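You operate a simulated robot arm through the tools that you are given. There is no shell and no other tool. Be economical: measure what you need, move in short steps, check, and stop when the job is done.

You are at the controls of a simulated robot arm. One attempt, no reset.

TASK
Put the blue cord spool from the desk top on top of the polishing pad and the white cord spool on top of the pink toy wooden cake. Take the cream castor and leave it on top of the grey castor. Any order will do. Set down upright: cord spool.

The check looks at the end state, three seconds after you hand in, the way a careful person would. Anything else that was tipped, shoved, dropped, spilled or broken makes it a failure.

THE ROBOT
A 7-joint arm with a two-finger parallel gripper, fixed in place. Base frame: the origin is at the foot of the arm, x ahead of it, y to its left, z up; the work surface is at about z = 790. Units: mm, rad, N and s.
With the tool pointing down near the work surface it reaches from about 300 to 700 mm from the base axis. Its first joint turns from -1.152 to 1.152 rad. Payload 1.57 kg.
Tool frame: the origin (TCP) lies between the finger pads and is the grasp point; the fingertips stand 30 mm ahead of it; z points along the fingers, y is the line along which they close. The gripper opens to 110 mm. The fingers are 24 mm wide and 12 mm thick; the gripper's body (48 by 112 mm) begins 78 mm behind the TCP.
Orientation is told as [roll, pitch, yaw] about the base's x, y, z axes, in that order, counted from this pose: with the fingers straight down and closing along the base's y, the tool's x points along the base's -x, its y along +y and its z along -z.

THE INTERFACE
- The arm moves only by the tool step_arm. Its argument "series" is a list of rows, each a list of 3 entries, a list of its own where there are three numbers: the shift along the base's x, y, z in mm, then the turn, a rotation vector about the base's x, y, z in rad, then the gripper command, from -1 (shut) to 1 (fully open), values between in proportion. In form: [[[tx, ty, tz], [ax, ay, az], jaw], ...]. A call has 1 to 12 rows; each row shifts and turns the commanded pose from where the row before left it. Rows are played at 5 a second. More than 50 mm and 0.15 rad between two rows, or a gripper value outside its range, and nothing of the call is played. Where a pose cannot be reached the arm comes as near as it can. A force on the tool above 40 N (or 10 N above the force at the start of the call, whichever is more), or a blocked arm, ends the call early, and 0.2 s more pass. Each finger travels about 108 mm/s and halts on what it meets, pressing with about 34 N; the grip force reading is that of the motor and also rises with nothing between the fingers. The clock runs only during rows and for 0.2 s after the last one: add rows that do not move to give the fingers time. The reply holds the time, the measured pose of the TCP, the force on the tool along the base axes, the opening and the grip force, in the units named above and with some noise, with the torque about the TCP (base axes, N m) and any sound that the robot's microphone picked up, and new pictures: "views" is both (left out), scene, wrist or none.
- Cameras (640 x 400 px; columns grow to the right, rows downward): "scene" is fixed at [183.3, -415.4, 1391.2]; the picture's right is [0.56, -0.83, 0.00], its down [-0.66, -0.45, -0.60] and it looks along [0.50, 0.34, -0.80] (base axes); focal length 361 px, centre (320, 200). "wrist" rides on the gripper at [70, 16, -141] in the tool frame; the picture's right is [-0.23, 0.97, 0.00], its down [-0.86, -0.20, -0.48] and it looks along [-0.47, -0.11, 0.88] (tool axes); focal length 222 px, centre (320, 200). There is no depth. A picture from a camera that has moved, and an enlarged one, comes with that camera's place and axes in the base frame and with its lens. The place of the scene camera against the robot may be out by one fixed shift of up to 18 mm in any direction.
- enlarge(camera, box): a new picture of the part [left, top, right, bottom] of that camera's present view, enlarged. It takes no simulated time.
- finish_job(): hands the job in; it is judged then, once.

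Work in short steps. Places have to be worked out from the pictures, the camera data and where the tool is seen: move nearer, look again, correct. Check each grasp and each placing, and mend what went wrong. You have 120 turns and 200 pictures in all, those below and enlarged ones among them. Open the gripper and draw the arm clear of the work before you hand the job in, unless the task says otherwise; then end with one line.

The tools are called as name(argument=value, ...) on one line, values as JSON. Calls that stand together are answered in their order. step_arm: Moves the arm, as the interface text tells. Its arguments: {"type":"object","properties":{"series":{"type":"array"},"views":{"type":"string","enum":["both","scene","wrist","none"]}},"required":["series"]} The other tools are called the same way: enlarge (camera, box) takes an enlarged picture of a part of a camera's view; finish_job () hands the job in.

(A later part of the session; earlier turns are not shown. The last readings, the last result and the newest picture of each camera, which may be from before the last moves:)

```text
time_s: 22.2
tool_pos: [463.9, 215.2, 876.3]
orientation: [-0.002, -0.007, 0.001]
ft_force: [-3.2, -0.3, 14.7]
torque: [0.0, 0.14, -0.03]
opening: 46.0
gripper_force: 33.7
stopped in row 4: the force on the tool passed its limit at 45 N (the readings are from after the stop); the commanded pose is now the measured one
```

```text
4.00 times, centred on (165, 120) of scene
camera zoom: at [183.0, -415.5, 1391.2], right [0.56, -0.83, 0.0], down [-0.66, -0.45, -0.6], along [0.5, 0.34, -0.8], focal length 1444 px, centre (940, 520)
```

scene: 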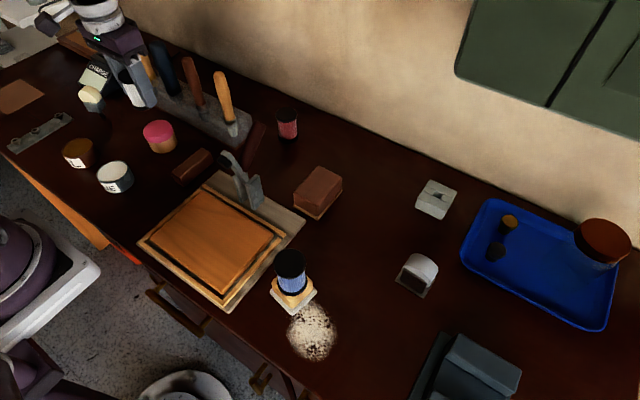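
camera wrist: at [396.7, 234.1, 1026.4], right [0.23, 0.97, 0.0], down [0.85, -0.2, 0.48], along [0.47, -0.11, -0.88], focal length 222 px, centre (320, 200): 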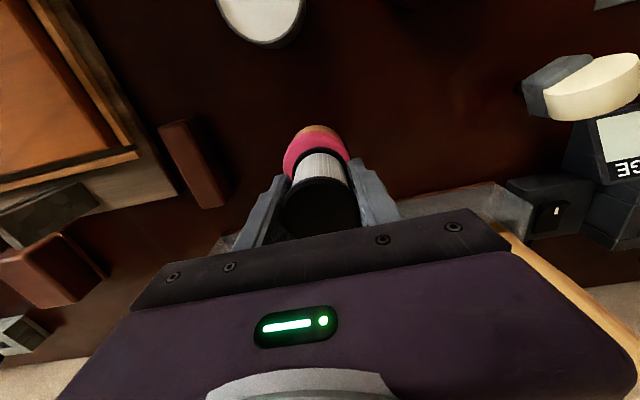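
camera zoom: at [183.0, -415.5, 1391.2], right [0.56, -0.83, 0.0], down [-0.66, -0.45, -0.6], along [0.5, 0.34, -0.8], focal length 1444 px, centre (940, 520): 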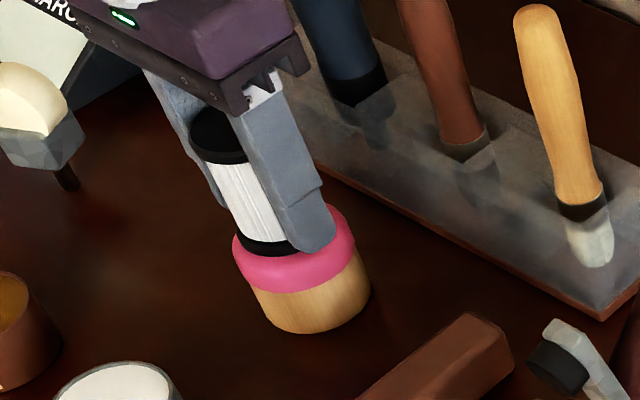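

Contact made, but the spool sits ~4 mm too far +x and ~2 mm +y. I lift 4 mm, correct and lower again.

step_arm(series=[[[0, 0, 5], [0, 0, 0], -1], [[-5, -2, 0], [0, 0, 0], -1], [[0, 0, -2], [0, 0, 0], -1], [[0, 0, -1], [0, 0, 0], -1], [[0, 0, -1], [0, 0, 0], -1], [[0, 0, 0], [0, 0, 0], -1]], views="none")

enlarge(camera="wrist", box=[260, 110, 380, 210])

enlarge(camera="scene", box=[110, 70, 220, 170])

```text
time_s: 23.6
tool_pos: [459.2, 214.1, 877.5]
orientation: [-0.001, -0.009, 0.001]
ft_force: [1.3, -0.5, 4.3]
torque: [0.01, -0.07, -0.05]
opening: 46.3
gripper_force: 34.7
```

```text
4.00 times, centred on (320, 160) of wrist
camera zoom: at [389.2, 229.8, 1017.7], right [0.23, 0.97, 0.0], down [0.85, -0.2, 0.49], along [0.47, -0.11, -0.87], focal length 888 px, centre (320, 360)
```

zoom: 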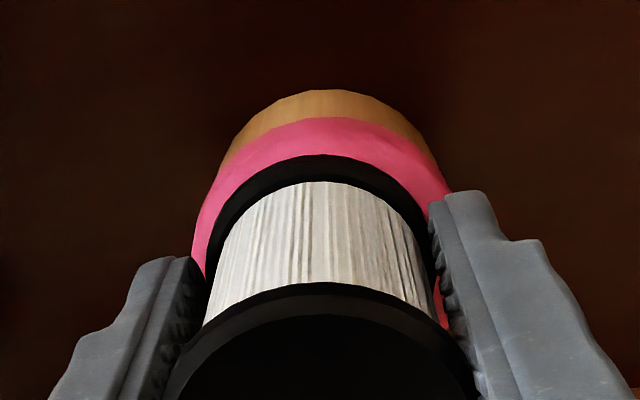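

```text
4.00 times, centred on (165, 120) of scene
camera zoom: at [183.2, -415.4, 1391.2], right [0.56, -0.83, 0.0], down [-0.66, -0.45, -0.6], along [0.5, 0.34, -0.8], focal length 1444 px, centre (940, 520)
```

zoom: 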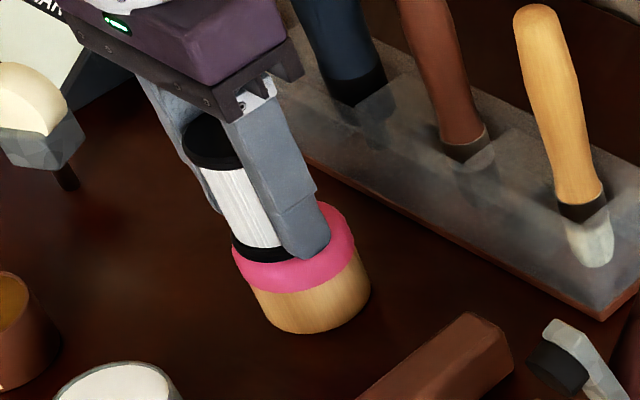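

The wrist view looks concentric but the scene view suggests an offset, so I zoom further before releasing.

enlarge(camera="scene", box=[145, 95, 205, 160])

enlarge(camera="wrist", box=[295, 125, 355, 185])

```text
6.15 times, centred on (175, 128) of scene
camera zoom: at [183.2, -415.4, 1391.2], right [0.56, -0.83, 0.0], down [-0.66, -0.45, -0.6], along [0.5, 0.34, -0.8], focal length 2222 px, centre (1212, 646)
```

zoom: 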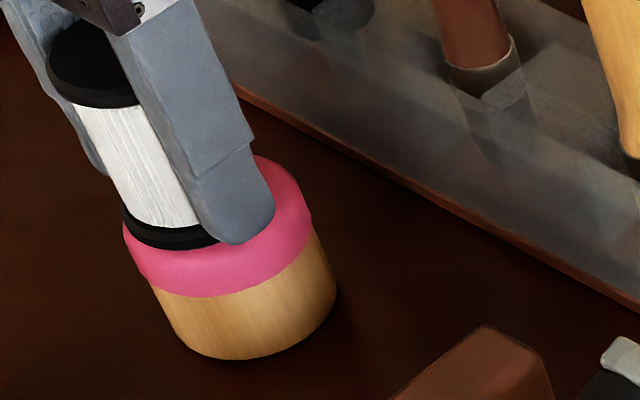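

```text
6.67 times, centred on (325, 155) of wrist
camera zoom: at [389.2, 229.8, 1017.7], right [0.23, 0.97, 0.0], down [0.85, -0.2, 0.49], along [0.47, -0.11, -0.87], focal length 1481 px, centre (287, 500)
```

zoom: 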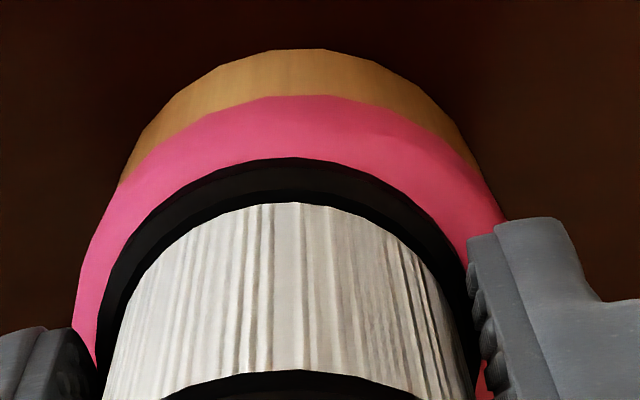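

Working out silhouettes properly from both cameras, the cake axis is ≈(464.5,216), so my eyeball correction was wrong. I go back there.

step_arm(series=[[[0, 0, 4], [0, 0, 0], -1], [[5, 2, 0], [0, 0, 0], -1], [[0, 0, -2], [0, 0, 0], -1], [[0, 0, -1], [0, 0, 0], -1], [[0, 0, -1], [0, 0, 0], -1], [[0, 0, 0], [0, 0, 0], -1]], views="none")

enlarge(camera="scene", box=[145, 95, 205, 160])

enlarge(camera="wrist", box=[295, 125, 355, 185])

```text
time_s: 25.0
tool_pos: [463.8, 217.0, 875.2]
orientation: [-0.001, -0.01, 0.002]
ft_force: [-1.2, -1.0, 13.4]
torque: [-0.08, 0.06, -0.06]
opening: 46.0
gripper_force: 33.8
```

```text
6.15 times, centred on (175, 128) of scene
camera zoom: at [183.0, -415.5, 1391.2], right [0.56, -0.83, 0.0], down [-0.66, -0.45, -0.6], along [0.5, 0.34, -0.8], focal length 2222 px, centre (1212, 646)
```

zoom: 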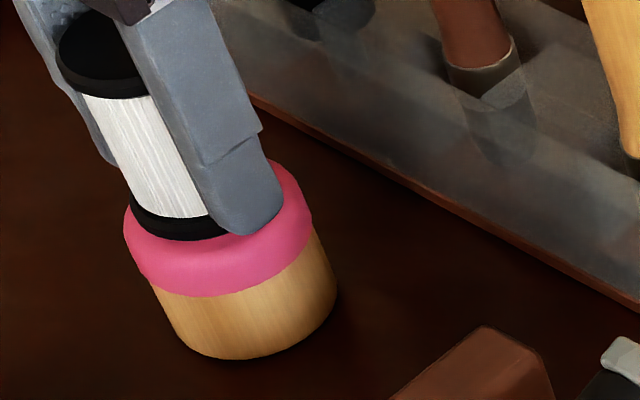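

```text
6.67 times, centred on (325, 155) of wrist
camera zoom: at [394.1, 231.3, 1017.5], right [0.23, 0.97, 0.0], down [0.85, -0.2, 0.49], along [0.47, -0.11, -0.87], focal length 1481 px, centre (287, 500)
```

zoom: 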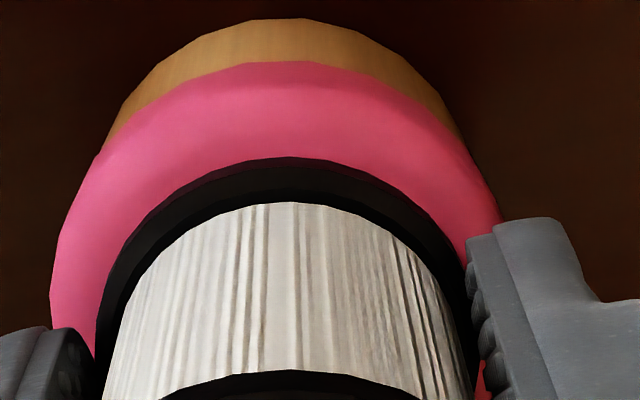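

Now the spool axis agrees with the cake axis within a couple of mm. I relieve force and open.

step_arm(series=[[[0, 0, 1], [0, 0, 0], -1], [[0, 0, 0], [0, 0, 0], -0.1], [[0, 0, 0], [0, 0, 0], 0.1], [[0, 0, 0], [0, 0, 0], 0.3], [[0, 0, 0], [0, 0, 0], 0.3]], views="wrist")

enlarge(camera="scene", box=[125, 75, 215, 165])

```text
time_s: 26.2
tool_pos: [464.3, 215.8, 876.6]
orientation: [-0.001, -0.007, 0.001]
ft_force: [-0.3, -0.1, 0.2]
torque: [0.0, -0.03, -0.02]
opening: 71.7
gripper_force: 0.1
camera wrist: at [393.8, 231.7, 1017.8], right [0.23, 0.97, 0.0], down [0.85, -0.2, 0.48], along [0.47, -0.11, -0.87], focal length 222 px, centre (320, 200)
```

wrist: 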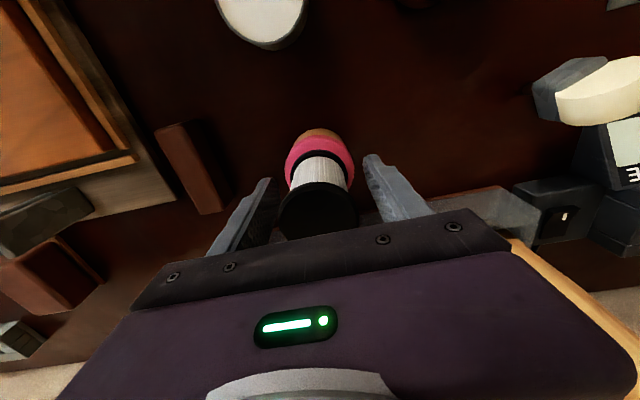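

```text
4.44 times, centred on (170, 120) of scene
camera zoom: at [183.3, -415.4, 1391.2], right [0.56, -0.83, 0.0], down [-0.66, -0.45, -0.6], along [0.5, 0.34, -0.8], focal length 1605 px, centre (987, 556)
```

zoom: 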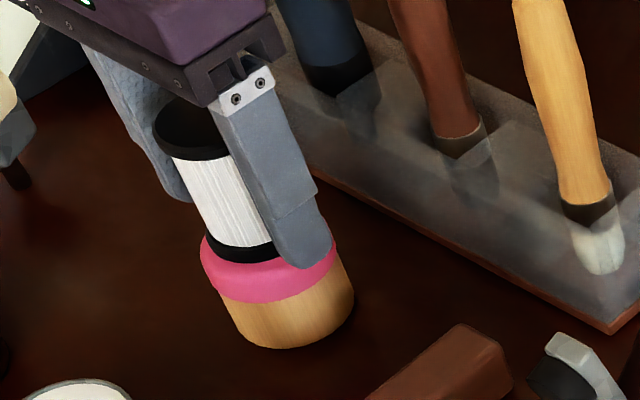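

White spool stands on the cake. I rise straight up and go look at the cream castor, near (450,440).

step_arm(series=[[[0, 0, 20], [0, 0, 0], 0.5], [[0, 0, 40], [0, 0, 0], 0.8], [[0, 0, 45], [0, 0, 0], 1], [[0, 0, 30], [0, 0, 0], 1], [[0, 40, 0], [0, 0, 0], 1], [[0, 40, 0], [0, 0, 0], 1], [[0, 40, 0], [0, 0, 0], 1], [[0, 40, 0], [0, 0, 0], 1], [[0, 20, 0], [0, 0, 0], 1], [[0, 0, 0], [0, 0, 0], 1]], views="both")

enlarge(camera="wrist", box=[240, 60, 440, 200])

```text
time_s: 28.4
tool_pos: [464.7, 395.4, 1012.9]
orientation: [-0.003, -0.007, 0.002]
ft_force: [0.5, 0.6, -0.7]
torque: [-0.01, 0.01, 0.0]
opening: 109.9
gripper_force: 0.1
camera wrist: at [395.1, 411.1, 1154.0], right [0.23, 0.97, 0.0], down [0.85, -0.2, 0.48], along [0.47, -0.11, -0.87], focal length 222 px, centre (320, 200)
```

scene: 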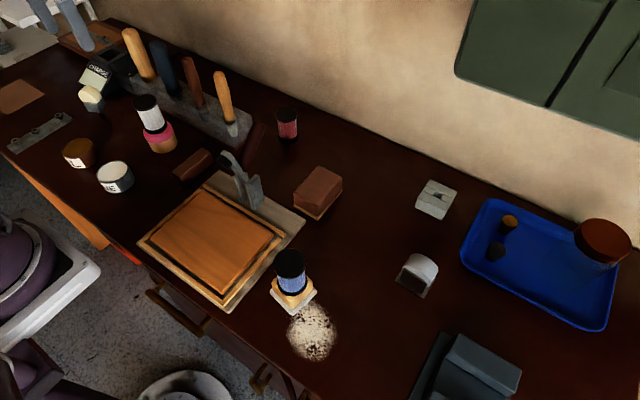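
wrist: 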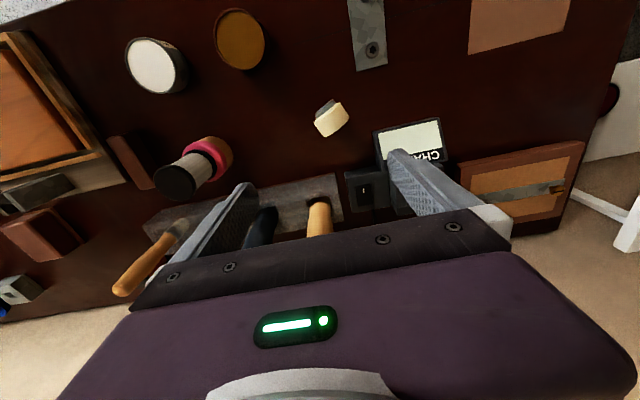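

```text
2.86 times, centred on (340, 130) of wrist
camera zoom: at [395.1, 411.1, 1154.0], right [0.23, 0.97, 0.0], down [0.85, -0.2, 0.48], along [0.47, -0.11, -0.87], focal length 635 px, centre (263, 400)
```

zoom: 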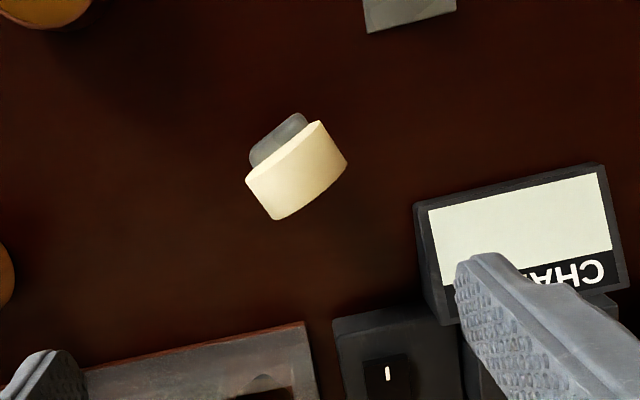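

Now a closer look at the cream castor's posture from the scene camera and nearer with the wrist.

enlarge(camera="scene", box=[70, 78, 115, 118])

step_arm(series=[[[0, 20, -30], [0, 0, 0], 1], [[0, 20, -30], [0, 0, 0], 1], [[0, 0, -20], [0, 0, 0], 1], [[0, 0, 0], [0, 0, 0], 1]], views="wrist")

enlarge(camera="wrist", box=[250, 70, 390, 190])

```text
10.00 times, centred on (92, 98) of scene
camera zoom: at [183.3, -415.4, 1391.2], right [0.56, -0.83, 0.0], down [-0.66, -0.45, -0.6], along [0.5, 0.34, -0.8], focal length 3611 px, centre (2595, 1220)
```

zoom: 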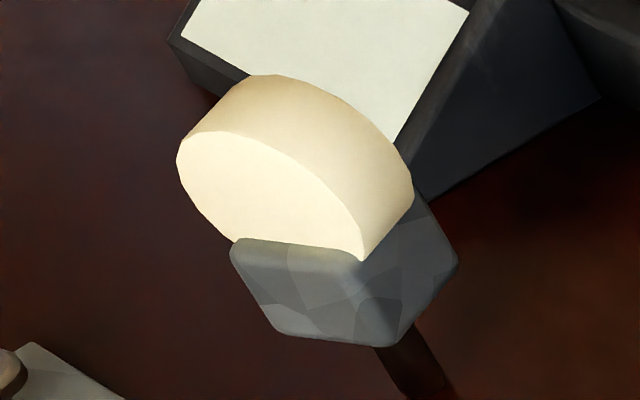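

```text
time_s: 29.4
tool_pos: [465.5, 435.3, 929.6]
orientation: [-0.003, -0.007, 0.002]
ft_force: [0.2, 0.0, 0.0]
torque: [-0.02, 0.01, 0.02]
opening: 109.8
gripper_force: 0.1
camera wrist: at [394.9, 452.2, 1072.1], right [0.23, 0.97, 0.0], down [0.85, -0.2, 0.49], along [0.47, -0.11, -0.87], focal length 222 px, centre (320, 200)
```

wrist: 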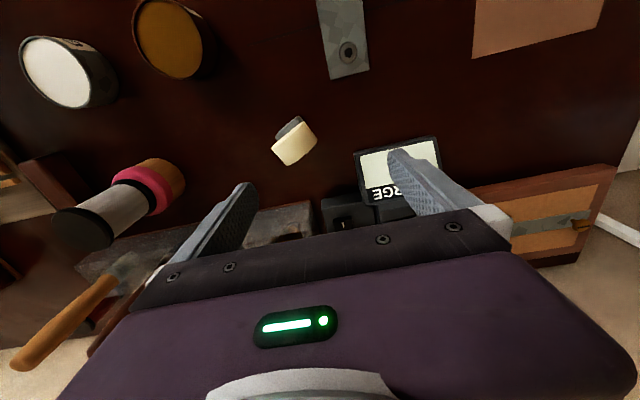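

```text
3.33 times, centred on (320, 130) of wrist
camera zoom: at [394.9, 452.2, 1072.1], right [0.23, 0.97, 0.0], down [0.85, -0.2, 0.49], along [0.47, -0.11, -0.87], focal length 740 px, centre (320, 433)
```

zoom: 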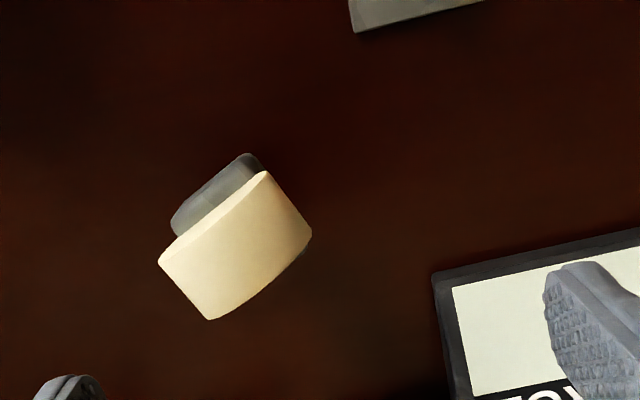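

The cream castor stands wheel-up on its stem at ≈(446,414.5), wheel axis ≈25° from x, top ≈850. I'll grip it across the wheel diameter, so I yaw +0.436 rad and move above it.

step_arm(series=[[[-7, -7, 0], [0, 0, 0.145], 0.6], [[-7, -7, 0], [0, 0, 0.145], 0.6], [[-6, -7, -10], [0, 0, 0.146], 0.6], [[0, 0, -10], [0, 0, 0], 0.6], [[0, 0, 0], [0, 0, 0], 0.6]], views="wrist")

enlarge(camera="wrist", box=[240, 100, 400, 220])

```text
time_s: 30.6
tool_pos: [443.6, 414.8, 913.2]
orientation: [-0.002, -0.008, 0.437]
ft_force: [0.0, 0.1, 0.1]
torque: [-0.02, 0.01, 0.01]
opening: 87.9
gripper_force: 0.1
camera wrist: at [372.5, 399.0, 1054.4], right [-0.21, 0.98, 0.0], down [0.86, 0.18, 0.48], along [0.47, 0.1, -0.87], focal length 222 px, centre (320, 200)
```

wrist: 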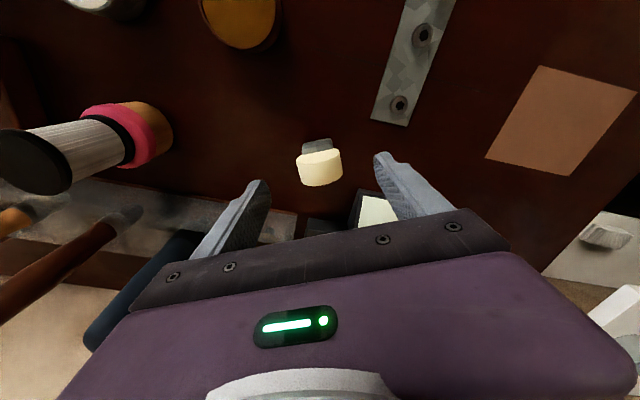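

```text
3.33 times, centred on (320, 160) of wrist
camera zoom: at [372.5, 399.0, 1054.4], right [-0.21, 0.98, 0.0], down [0.86, 0.18, 0.48], along [0.47, 0.1, -0.87], focal length 740 px, centre (320, 333)
```

zoom: 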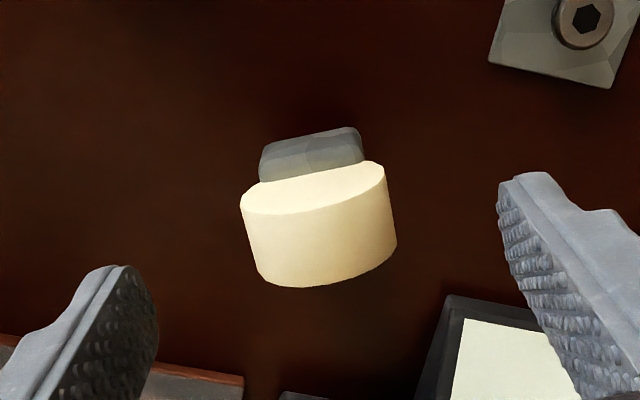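

Orientation is aligned. I shift (+6,+1) and lower to z≈865 for a check.

step_arm(series=[[[6, 1, -20], [0, 0, 0], 0.6], [[0, 0, -28], [0, 0, 0], 0.6], [[0, 0, 0], [0, 0, 0], 0.6]], views="none")

enlarge(camera="wrist", box=[220, 80, 420, 240])

enlarge(camera="scene", box=[50, 50, 140, 130])

```text
time_s: 31.4
tool_pos: [450.0, 414.6, 864.7]
orientation: [-0.001, -0.007, 0.437]
ft_force: [-0.1, 0.3, -0.1]
torque: [-0.02, -0.01, -0.01]
opening: 88.2
gripper_force: 0.1
```

```text
2.50 times, centred on (320, 160) of wrist
camera zoom: at [379.5, 400.0, 1006.4], right [-0.21, 0.98, 0.0], down [0.86, 0.18, 0.49], along [0.47, 0.1, -0.87], focal length 555 px, centre (320, 300)
```

zoom: 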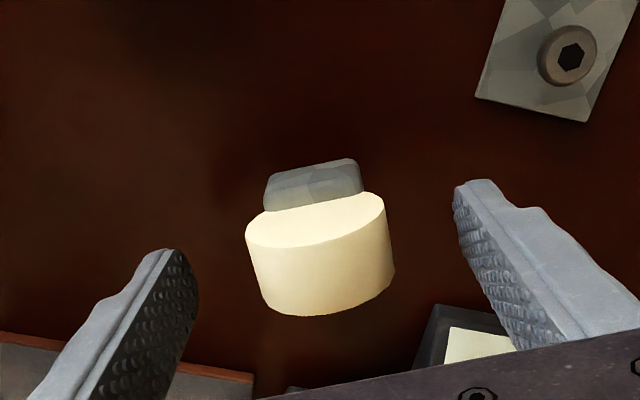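

```text
5.00 times, centred on (95, 90) of scene
camera zoom: at [183.3, -415.4, 1391.2], right [0.56, -0.83, 0.0], down [-0.66, -0.45, -0.6], along [0.5, 0.34, -0.8], focal length 1806 px, centre (1445, 750)
```

zoom: 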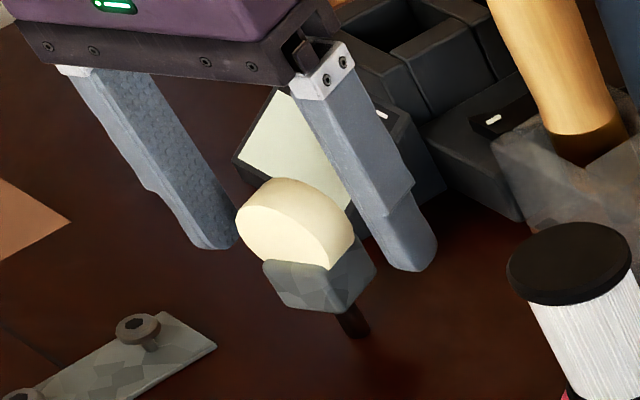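

Well centred. I descend to z≈830 and close.

step_arm(series=[[[0, 0, -18], [0, 0, 0], 0.6], [[0, 0, -17], [0, 0, 0], 0.6], [[0, 0, 0], [0, 0, 0], 0.6], [[0, 0, 0], [0, 0, 0], 0.1], [[0, 0, 0], [0, 0, 0], -0.3], [[0, 0, 0], [0, 0, 0], -1], [[0, 0, 0], [0, 0, 0], -1]], views="wrist")

enlarge(camera="scene", box=[50, 50, 140, 130])

```text
time_s: 33.0
tool_pos: [449.8, 414.8, 831.7]
orientation: [-0.001, -0.006, 0.438]
ft_force: [0.9, 0.2, 0.2]
torque: [-0.01, -0.03, 0.0]
opening: 40.8
gripper_force: 33.8
camera wrist: at [379.5, 399.0, 972.9], right [-0.21, 0.98, 0.0], down [0.86, 0.18, 0.49], along [0.47, 0.1, -0.87], focal length 222 px, centre (320, 200)
```

wrist: 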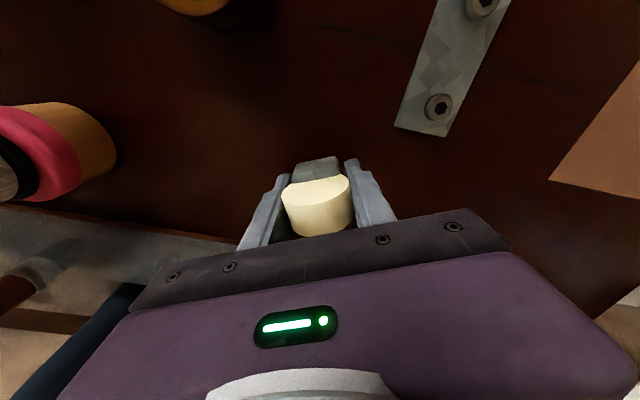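

```text
5.00 times, centred on (95, 90) of scene
camera zoom: at [183.3, -415.4, 1391.2], right [0.56, -0.83, 0.0], down [-0.66, -0.45, -0.6], along [0.5, 0.34, -0.8], focal length 1806 px, centre (1445, 750)
```

zoom: 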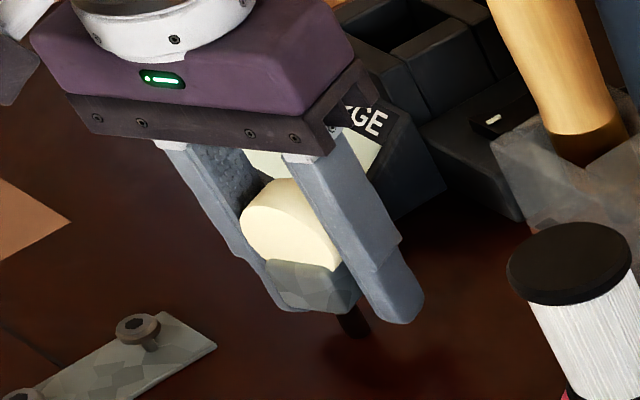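

Gripped (40.8 mm). I lift and view the hanging castor, rotating yaw back to 0 en route.

step_arm(series=[[[0, 0, 30], [0, 0, 0], -1], [[0, 0, 45], [0, 0, 0], -1], [[0, 0, 45], [0, 0, 0], -1], [[0, 0, 45], [0, 0, 0], -1], [[0, -40, 15], [0, 0, -0.145], -1], [[0, -44, 0], [0, 0, -0.145], -1], [[0, -44, 0], [0, 0, -0.147], -1], [[0, -44, 0], [0, 0, 0], -1], [[0, -44, 0], [0, 0, 0], -1], [[0, -44, 0], [0, 0, 0], -1], [[0, -44, 0], [0, 0, 0], -1], [[0, -44, 0], [0, 0, 0], -1]], views="none")

step_arm(series=[[[0, -44, 0], [0, 0, 0], -1], [[0, -44, 0], [0, 0, 0], -1], [[0, -44, 0], [0, 0, 0], -1], [[0, -44, 0], [0, 0, 0], -1], [[0, -44, 0], [0, 0, 0], -1], [[0, -44, 0], [0, 0, 0], -1], [[0, -44, 0], [0, 0, 0], -1], [[0, -44, 0], [0, 0, 0], -1], [[0, -20, 0], [0, 0, 0], -1], [[0, 0, 0], [0, 0, 0], -1]], views="both")

enlarge(camera="scene", box=[290, 150, 400, 260])

```text
time_s: 35.6
tool_pos: [447.7, 68.2, 1010.8]
orientation: [-0.002, -0.007, 0.002]
ft_force: [-0.1, -1.5, -0.7]
torque: [-0.01, -0.03, -0.02]
opening: 40.6
gripper_force: 33.8
```

```text
time_s: 37.8
tool_pos: [450.0, -305.2, 1007.3]
orientation: [-0.002, -0.007, -0.002]
ft_force: [-0.2, 0.2, -0.5]
torque: [-0.02, 0.01, -0.05]
opening: 40.7
gripper_force: 34.5
camera wrist: at [380.3, -289.5, 1148.9], right [0.23, 0.97, 0.0], down [0.85, -0.2, 0.48], along [0.47, -0.11, -0.87], focal length 222 px, centre (320, 200)
```

scene: 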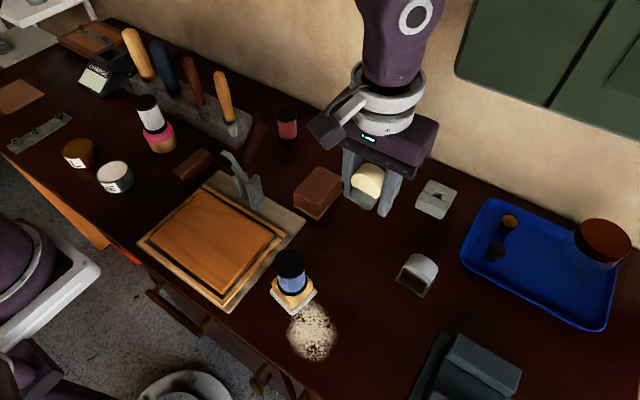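
wrist: 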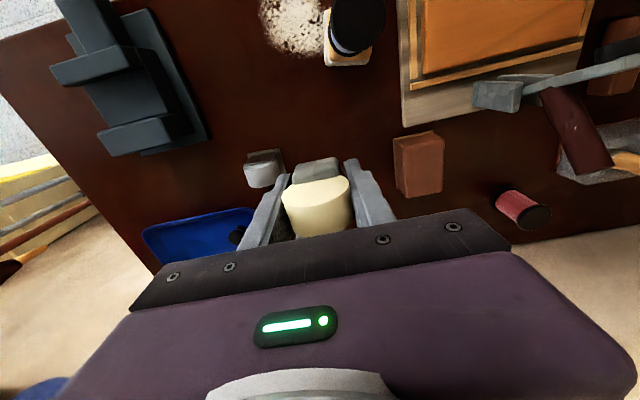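

```text
3.64 times, centred on (345, 205) of scene
camera zoom: at [183.3, -415.4, 1391.2], right [0.56, -0.83, 0.0], down [-0.66, -0.45, -0.6], along [0.5, 0.34, -0.8], focal length 1313 px, centre (229, 182)
```

zoom: 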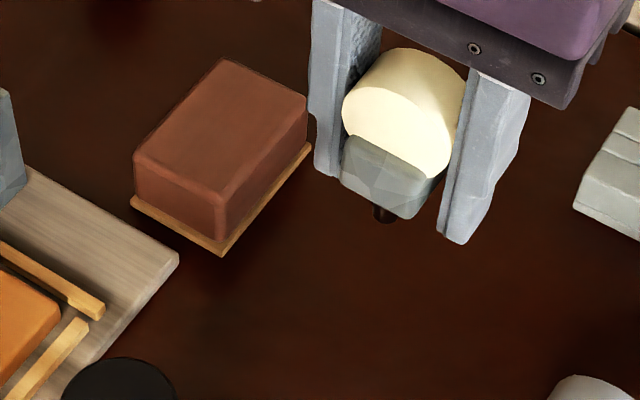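

The castor hangs cleanly. It can't balance stem-down on a round wheel, so I'll lay it on its flat side on the clear desk patch, then regrasp. I start by tilting the tool about +y (camera stays on top), high up.

step_arm(series=[[[-10, -4, 0], [0, 0.142, 0], -1], [[-10, -4, 0], [0, 0.142, 0], -1], [[-10, -4, 0], [0, 0.142, 0], -1], [[0, 0, 0], [0, 0.142, 0], -1], [[0, 0, 0], [0, 0, 0], -1]], views="scene")

```text
time_s: 39.0
tool_pos: [420.8, -317.7, 1008.7]
orientation: [-0.001, 0.563, 0.001]
ft_force: [0.3, -0.5, -0.8]
torque: [-0.01, 0.02, -0.03]
opening: 40.9
gripper_force: 34.5
```

scene: 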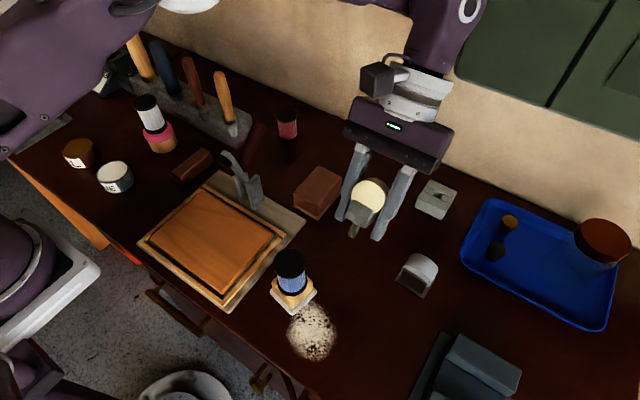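

Tilt proceeds well. I continue to about 1.13 rad.

step_arm(series=[[[0, 0, 0], [0, 0.142, 0], -1], [[0, 0, 0], [0, 0.142, 0], -1], [[0, 0, 0], [0, 0.142, 0], -1], [[0, 0, 0], [0, 0.142, 0], -1], [[0, 0, 0], [0, 0, 0], -1]], views="scene")

enlarge(camera="scene", box=[310, 130, 430, 260])

```text
time_s: 40.2
tool_pos: [419.9, -316.3, 1009.1]
orientation: [-0.002, 0.799, 0.003]
ft_force: [0.4, 0.4, -0.4]
torque: [-0.01, 0.03, 0.01]
opening: 40.5
gripper_force: 34.2
out of reach, approached as far as the arm can: row 3, 4
```

scene: 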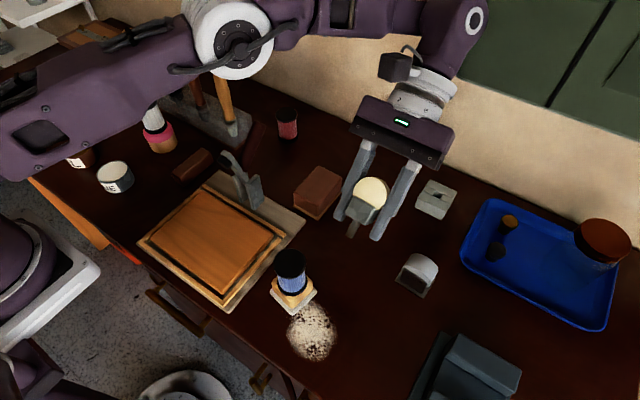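

```text
3.08 times, centred on (370, 195) of scene
camera zoom: at [183.3, -415.4, 1391.2], right [0.56, -0.83, 0.0], down [-0.66, -0.45, -0.6], along [0.5, 0.34, -0.8], focal length 1111 px, centre (166, 215)
```

zoom: 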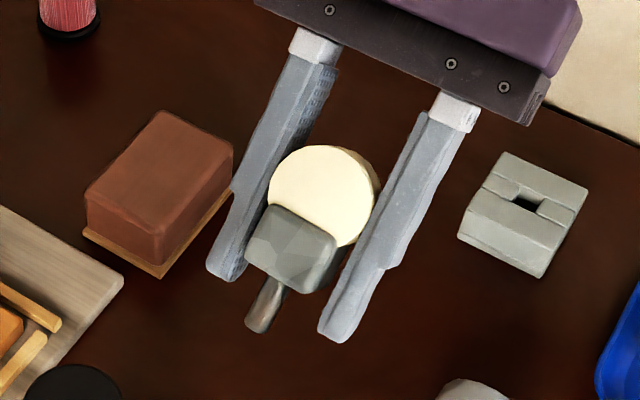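

The arm limits the tilt at ~0.8 rad up here. I'll lower and try for a bit more tilt.

step_arm(series=[[[0, 0, -45], [0, 0, 0], -1], [[0, 0, -45], [0, 0, 0], -1], [[0, 0, -45], [0, 0, 0], -1], [[0, 0, -25], [0, 0, 0], -1], [[0, 0, 0], [0, 0, 0], -1]], views="scene")

enlarge(camera="scene", box=[310, 170, 430, 290])

```text
time_s: 41.4
tool_pos: [420.8, -317.4, 850.6]
orientation: [-0.003, 0.799, 0.0]
ft_force: [0.5, 0.8, -1.0]
torque: [0.01, -0.01, 0.01]
opening: 40.7
gripper_force: 33.6
```

scene: 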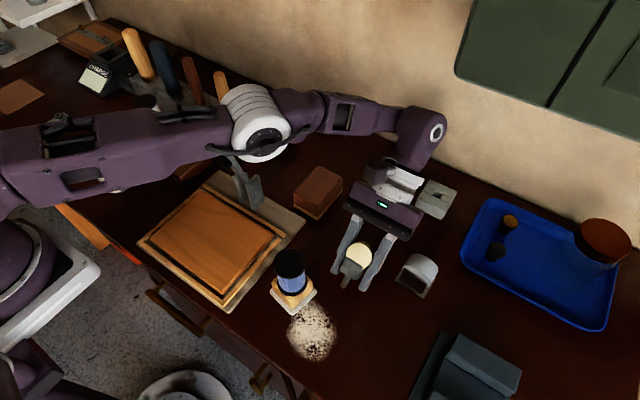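

```text
3.33 times, centred on (370, 230) of scene
camera zoom: at [183.3, -415.4, 1391.2], right [0.56, -0.83, 0.0], down [-0.66, -0.45, -0.6], along [0.5, 0.34, -0.8], focal length 1204 px, centre (153, 100)
```

zoom: 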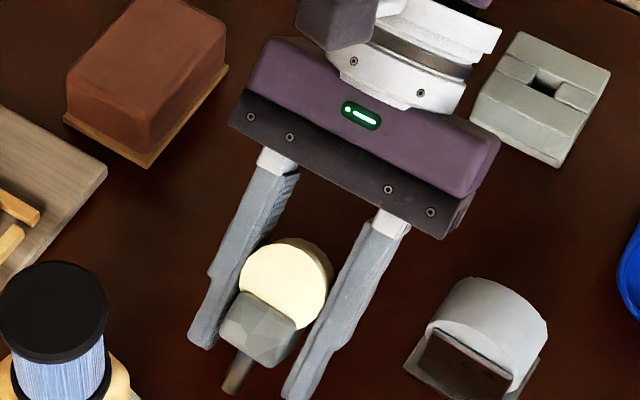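

Fine so far. I try two more tilt rows here.

step_arm(series=[[[0, 0, 0], [0, 0.12, 0], -1], [[0, 0, 0], [0, 0.12, 0], -1], [[0, 0, 0], [0, 0, 0], -1]], views="none")

```text
time_s: 42.2
tool_pos: [423.8, -291.2, 851.4]
orientation: [0.014, 0.891, 0.028]
ft_force: [0.2, -0.1, -1.3]
torque: [0.02, -0.02, -0.03]
opening: 40.6
gripper_force: 34.1
out of reach, approached as far as the arm can: row 1, 2
```

Tilt is 51°. I lower gently until the stem/hood touches the desk.

step_arm(series=[[[0, -10, -10], [0, 0, 0], -1], [[0, -10, -6], [0, 0, 0], -1], [[0, 0, -3], [0, 0, 0], -1], [[0, 0, -2], [0, 0, 0], -1], [[0, 0, 0], [0, 0, 0], -1]], views="scene")

enlarge(camera="scene", box=[290, 190, 430, 310])

```text
time_s: 43.4
tool_pos: [424.1, -291.8, 847.1]
orientation: [0.015, 0.889, 0.026]
ft_force: [-0.4, 0.7, -0.9]
torque: [0.03, 0.01, 0.0]
opening: 40.5
gripper_force: 33.6
out of reach, approached as far as the arm can: row 1, 2
```

scene: 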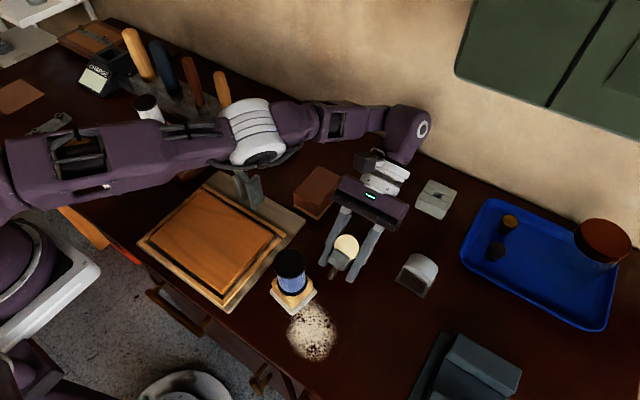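

```text
3.33 times, centred on (360, 250) of scene
camera zoom: at [183.3, -415.4, 1391.2], right [0.56, -0.83, 0.0], down [-0.66, -0.45, -0.6], along [0.5, 0.34, -0.8], focal length 1204 px, centre (187, 33)
```

zoom: 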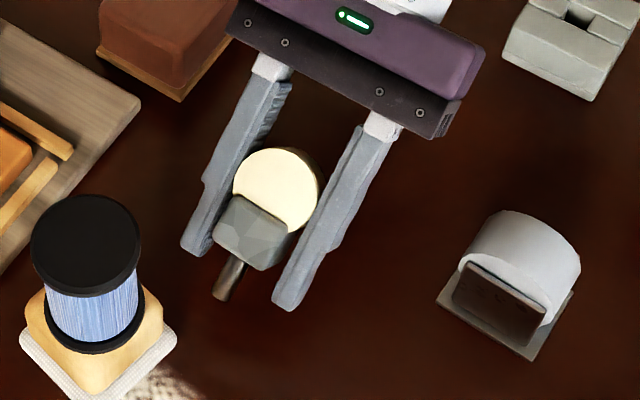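

I continue straight down in small steps.

step_arm(series=[[[0, 0, -6], [0, 0, 0], -1], [[0, 0, -4], [0, 0, 0], -1], [[0, 0, -3], [0, 0, 0], -1], [[0, 0, -2], [0, 0, 0], -1], [[0, 0, -2], [0, 0, 0], -1], [[0, 0, -2], [0, 0, 0], -1], [[0, 0, -2], [0, 0, 0], -1], [[0, 0, 0], [0, 0, 0], -1]], views="none")

enlarge(camera="scene", box=[290, 190, 430, 310])

```text
time_s: 45.2
tool_pos: [421.7, -289.9, 830.5]
orientation: [0.015, 0.893, 0.027]
ft_force: [0.4, 0.8, -0.9]
torque: [0.02, -0.01, -0.02]
opening: 40.4
gripper_force: 33.5
out of reach, approached as far as the arm can: row 3, 5
```

```text
3.33 times, centred on (360, 250) of scene
camera zoom: at [183.3, -415.4, 1391.2], right [0.56, -0.83, 0.0], down [-0.66, -0.45, -0.6], along [0.5, 0.34, -0.8], focal length 1204 px, centre (187, 33)
```

zoom: 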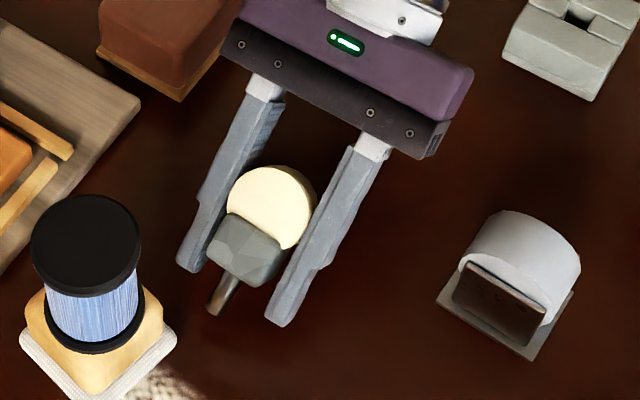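

No contact yet; a few more millimetres.

step_arm(series=[[[0, 0, -2], [0, 0, 0], -1], [[0, 0, -2], [0, 0, 0], -1], [[0, 0, -1], [0, 0, 0], -1], [[0, 0, -1], [0, 0, 0], -1], [[0, 0, -1], [0, 0, 0], -1], [[0, 0, -1], [0, 0, 0], -1], [[0, 0, 0], [0, 0, 0], -1]], views="none")

enlarge(camera="scene", box=[290, 190, 430, 310])

```text
time_s: 46.8
tool_pos: [422.3, -288.5, 823.9]
orientation: [0.012, 0.885, 0.028]
ft_force: [-0.2, 0.2, 0.0]
torque: [0.01, 0.01, 0.0]
opening: 40.8
gripper_force: 33.8
```

```text
3.33 times, centred on (360, 250) of scene
camera zoom: at [183.3, -415.4, 1391.2], right [0.56, -0.83, 0.0], down [-0.66, -0.45, -0.6], along [0.5, 0.34, -0.8], focal length 1204 px, centre (187, 33)
```

zoom: 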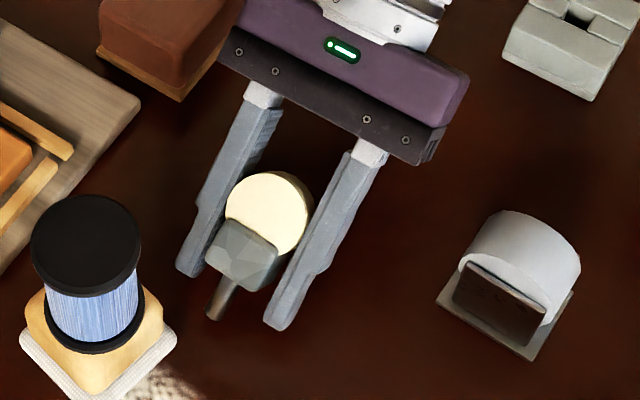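

A couple more mm, then contact should register or I release just above the desk.

step_arm(series=[[[0, 0, -1], [0, 0, 0], -1], [[0, 0, -1], [0, 0, 0], -1], [[0, 0, -1], [0, 0, 0], -1], [[0, 0, 0], [0, 0, 0], -1]], views="none")

```text
time_s: 47.8
tool_pos: [421.4, -286.9, 822.4]
orientation: [0.013, 0.89, 0.029]
ft_force: [0.9, -0.6, -1.4]
torque: [0.01, -0.02, 0.01]
opening: 40.6
gripper_force: 34.1
out of reach, approached as far as the arm can: row 1
```

Within about 3 mm of the desk; I open to release it, letting it lie down on its side.

step_arm(series=[[[0, 0, 0], [0, 0, 0], -0.1], [[0, 0, 0], [0, 0, 0], 0.3], [[0, 0, 0], [0, 0, 0], 0.3], [[0, 0, 0], [0, 0, 0], 0.3]], views="wrist")

enlarge(camera="scene", box=[290, 190, 430, 310])

```text
time_s: 48.8
tool_pos: [421.8, -287.7, 822.6]
orientation: [0.014, 0.89, 0.027]
ft_force: [0.2, 0.6, 0.4]
torque: [0.01, -0.01, -0.01]
opening: 71.5
gripper_force: 0.0
camera wrist: at [487.5, -271.9, 966.3], right [0.13, 0.98, -0.17], down [0.91, -0.18, -0.37], along [-0.39, -0.11, -0.92], focal length 222 px, centre (320, 200)
```

wrist: 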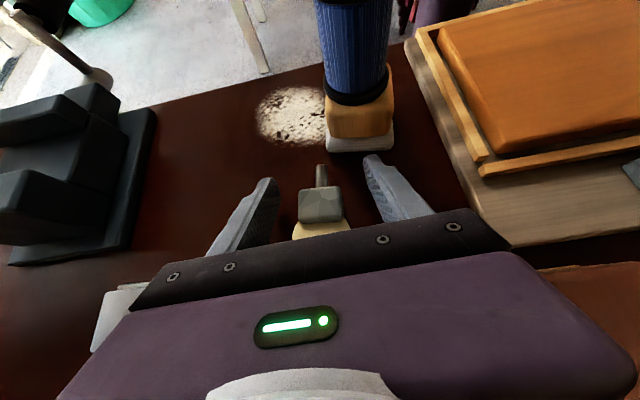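

```text
3.33 times, centred on (360, 250) of scene
camera zoom: at [183.3, -415.4, 1391.2], right [0.56, -0.83, 0.0], down [-0.66, -0.45, -0.6], along [0.5, 0.34, -0.8], focal length 1204 px, centre (187, 33)
```

zoom: 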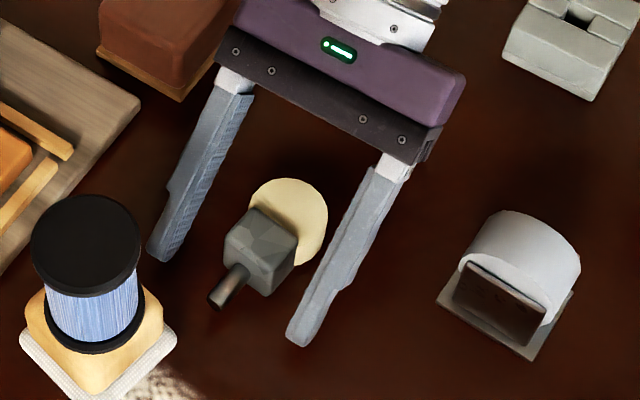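

It lies flat on its side, stem toward the base. I retreat up and untilt.

step_arm(series=[[[5, 0, 20], [0, 0, 0], 0.6], [[5, 0, 40], [0, 0, 0], 0.6], [[0, 0, 40], [0, -0.14, 0], 0.6], [[0, -2, 20], [0, -0.15, 0], 0.6], [[0, -2, 0], [0, -0.15, 0], 0.6], [[0, 0, 0], [0, -0.15, 0], 0.6], [[0, 0, 0], [0, -0.15, 0], 0.6], [[0, 0, 0], [0, -0.15, 0], 0.6], [[0, 0, 0], [0, 0, 0], 0.6]], views="wrist")

```text
time_s: 50.8
tool_pos: [430.4, -292.4, 942.1]
orientation: [-0.006, 0.0, 0.019]
ft_force: [-0.3, -0.2, -0.1]
torque: [0.0, 0.0, 0.0]
opening: 88.1
gripper_force: 0.1
camera wrist: at [361.4, -276.7, 1084.1], right [0.21, 0.98, -0.01], down [0.86, -0.18, 0.48], along [0.47, -0.11, -0.88], focal length 222 px, centre (320, 200)
```

wrist: 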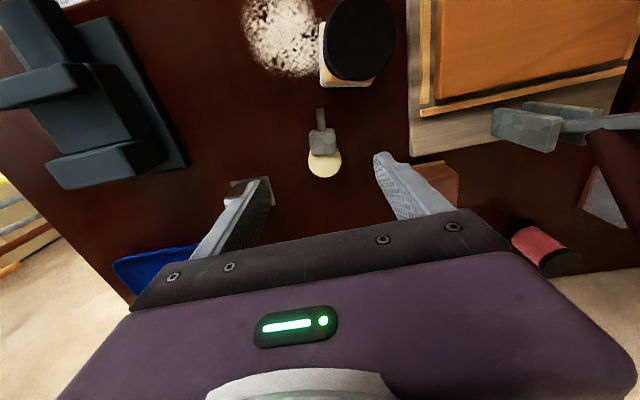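

enlarge(camera="wrist", box=[270, 90, 380, 190])

enlarge(camera="scene", box=[310, 220, 450, 310])

```text
4.00 times, centred on (325, 140) of wrist
camera zoom: at [361.4, -276.7, 1084.1], right [0.21, 0.98, -0.01], down [0.86, -0.18, 0.48], along [0.47, -0.11, -0.88], focal length 888 px, centre (300, 440)
```

zoom: 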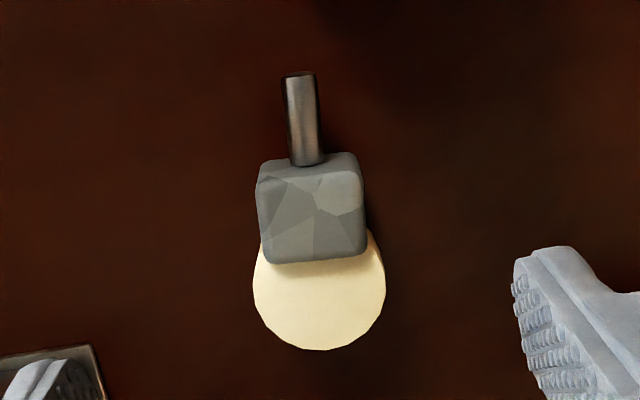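

```text
4.44 times, centred on (380, 265) of scene
camera zoom: at [183.3, -415.4, 1391.2], right [0.56, -0.83, 0.0], down [-0.66, -0.45, -0.6], along [0.5, 0.34, -0.8], focal length 1605 px, centre (53, -89)
```

zoom: 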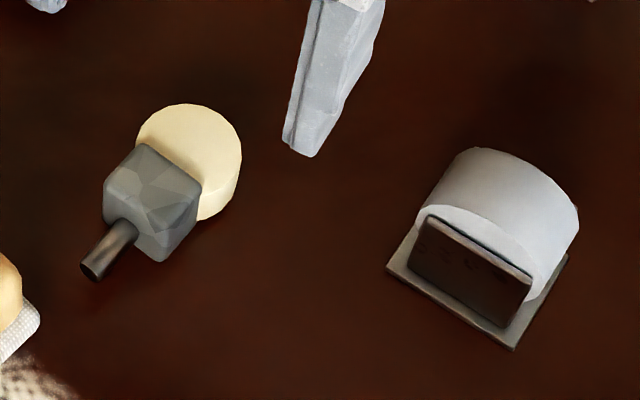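

The castor lies at hood ≈(428,-290), wheel centre ≈(453,-293), turned about -0.12 rad. Before grasping, I measure the grey castor from directly above.

step_arm(series=[[[25, -45, 0], [0, 0, 0], 0.6], [[25, -45, 0], [0, 0, 0], 0.6], [[20, -15, 0], [0, 0, -0.02], 0.6], [[0, 0, 0], [0, 0, 0], 0.6]], views="none")

enlarge(camera="wrist", box=[250, 80, 390, 200])

```text
refused: row 1 steps farther than a row can; nothing moved
```

```text
3.33 times, centred on (320, 140) of wrist
camera zoom: at [361.4, -276.7, 1084.1], right [0.21, 0.98, -0.01], down [0.86, -0.18, 0.48], along [0.47, -0.11, -0.88], focal length 740 px, centre (320, 400)
```

zoom: 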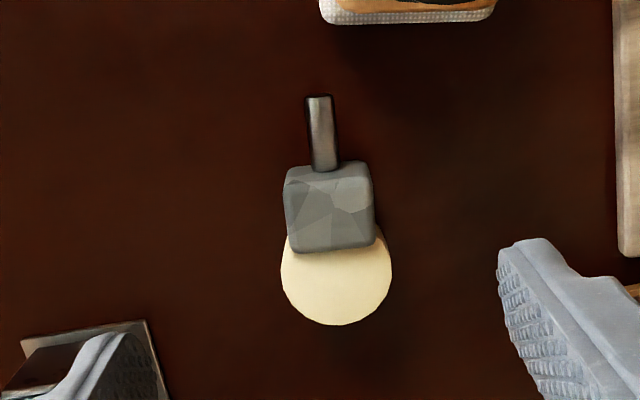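

That row was slightly too long; I use shorter rows.

step_arm(series=[[[20, -35, 0], [0, 0, 0], 0.6], [[20, -35, 0], [0, 0, 0], 0.6], [[20, -35, 0], [0, 0, -0.02], 0.6], [[0, 0, 0], [0, 0, 0], 0.6]], views="none")

enlarge(camera="wrist", box=[240, 80, 400, 220])

```text
time_s: 51.8
tool_pos: [488.7, -397.2, 943.0]
orientation: [-0.007, 0.003, -0.003]
ft_force: [-1.1, 0.0, 0.2]
torque: [0.01, -0.01, 0.0]
opening: 88.1
gripper_force: 0.1
```

```text
2.86 times, centred on (320, 150) of wrist
camera zoom: at [422.0, -379.9, 1084.0], right [0.23, 0.97, -0.01], down [0.86, -0.2, 0.48], along [0.46, -0.12, -0.88], focal length 635 px, centre (320, 343)
```

zoom: 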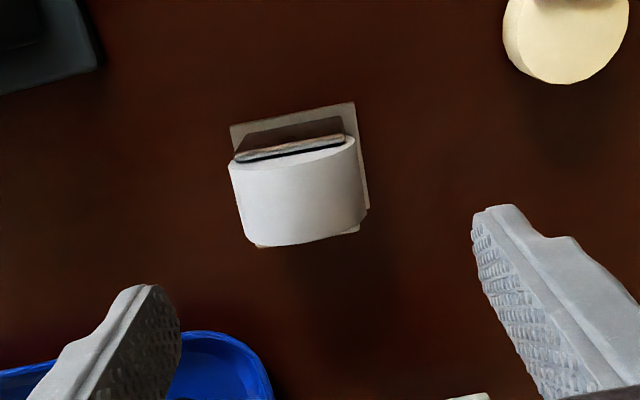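

Grey castor wheel: axis ≈(484,-408), along x (≈-5°), spanning x≈465–502. Now I return to grip the cream castor's hood flats at ≈(424,-289.5) with yaw -0.12.

step_arm(series=[[[-22, 36, 0], [0, 0, -0.04], 0.3], [[-22, 36, 0], [0, 0, -0.04], 0.3], [[-21, 36, 0], [0, 0, -0.04], 0.3], [[0, 0, -45], [0, 0, 0], 0.3], [[0, 0, 0], [0, 0, 0], 0.3]], views="none")

enlarge(camera="wrist", box=[240, 80, 400, 220])

```text
time_s: 53.0
tool_pos: [424.9, -291.0, 897.6]
orientation: [-0.007, 0.003, -0.123]
ft_force: [-0.2, 0.0, 0.1]
torque: [-0.03, -0.04, 0.03]
opening: 71.4
gripper_force: 0.0
```

```text
2.86 times, centred on (320, 150) of wrist
camera zoom: at [359.4, -264.8, 1040.1], right [0.35, 0.94, -0.01], down [0.83, -0.3, 0.48], along [0.45, -0.17, -0.88], focal length 635 px, centre (320, 343)
```

zoom: 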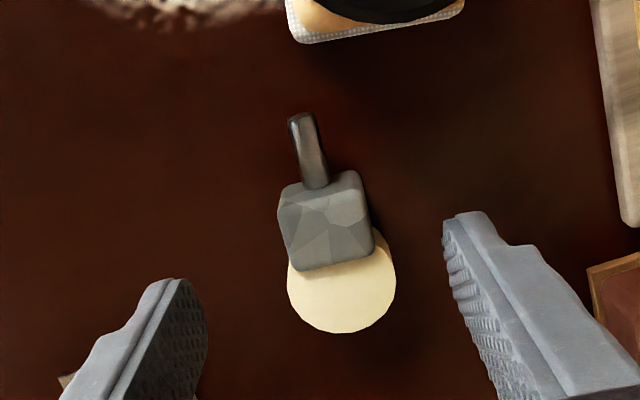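

Alignment is good; small yaw/y trim, then descend to z≈823 and close on the hood.

step_arm(series=[[[-1, 2, -20], [0, 0, 0.05], 0.3], [[0, 0, -25], [0, 0, 0], 0.3], [[0, 0, -22], [0, 0, 0], 0.3], [[0, 0, -7], [0, 0, 0], 0.3], [[0, 0, 0], [0, 0, 0], 0.3]], views="none")

enlarge(camera="wrist", box=[240, 100, 400, 240])

enlarge(camera="scene", box=[290, 190, 430, 310])

```text
time_s: 54.2
tool_pos: [426.4, -286.8, 822.5]
orientation: [-0.007, 0.002, -0.073]
ft_force: [0.3, -0.3, 0.0]
torque: [0.04, 0.05, 0.0]
opening: 71.6
gripper_force: 0.0
```

```text
2.86 times, centred on (320, 170) of wrist
camera zoom: at [358.9, -264.7, 964.3], right [0.3, 0.95, -0.01], down [0.84, -0.26, 0.48], along [0.46, -0.15, -0.88], focal length 635 px, centre (320, 286)
```

zoom: 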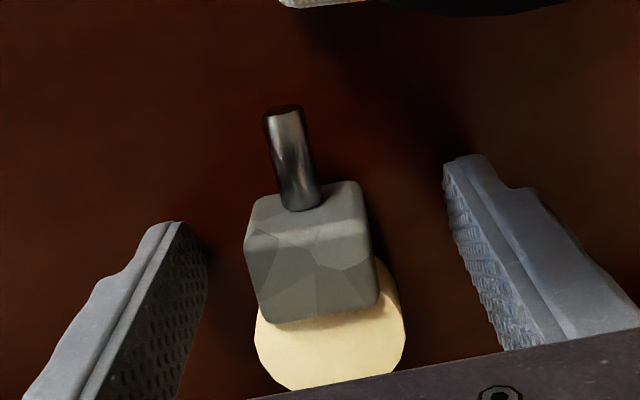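

```text
3.33 times, centred on (360, 250) of scene
camera zoom: at [183.3, -415.4, 1391.2], right [0.56, -0.83, 0.0], down [-0.66, -0.45, -0.6], along [0.5, 0.34, -0.8], focal length 1204 px, centre (187, 33)
```

zoom: 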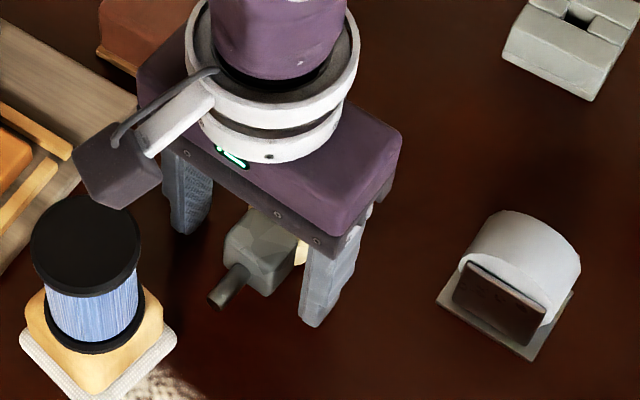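

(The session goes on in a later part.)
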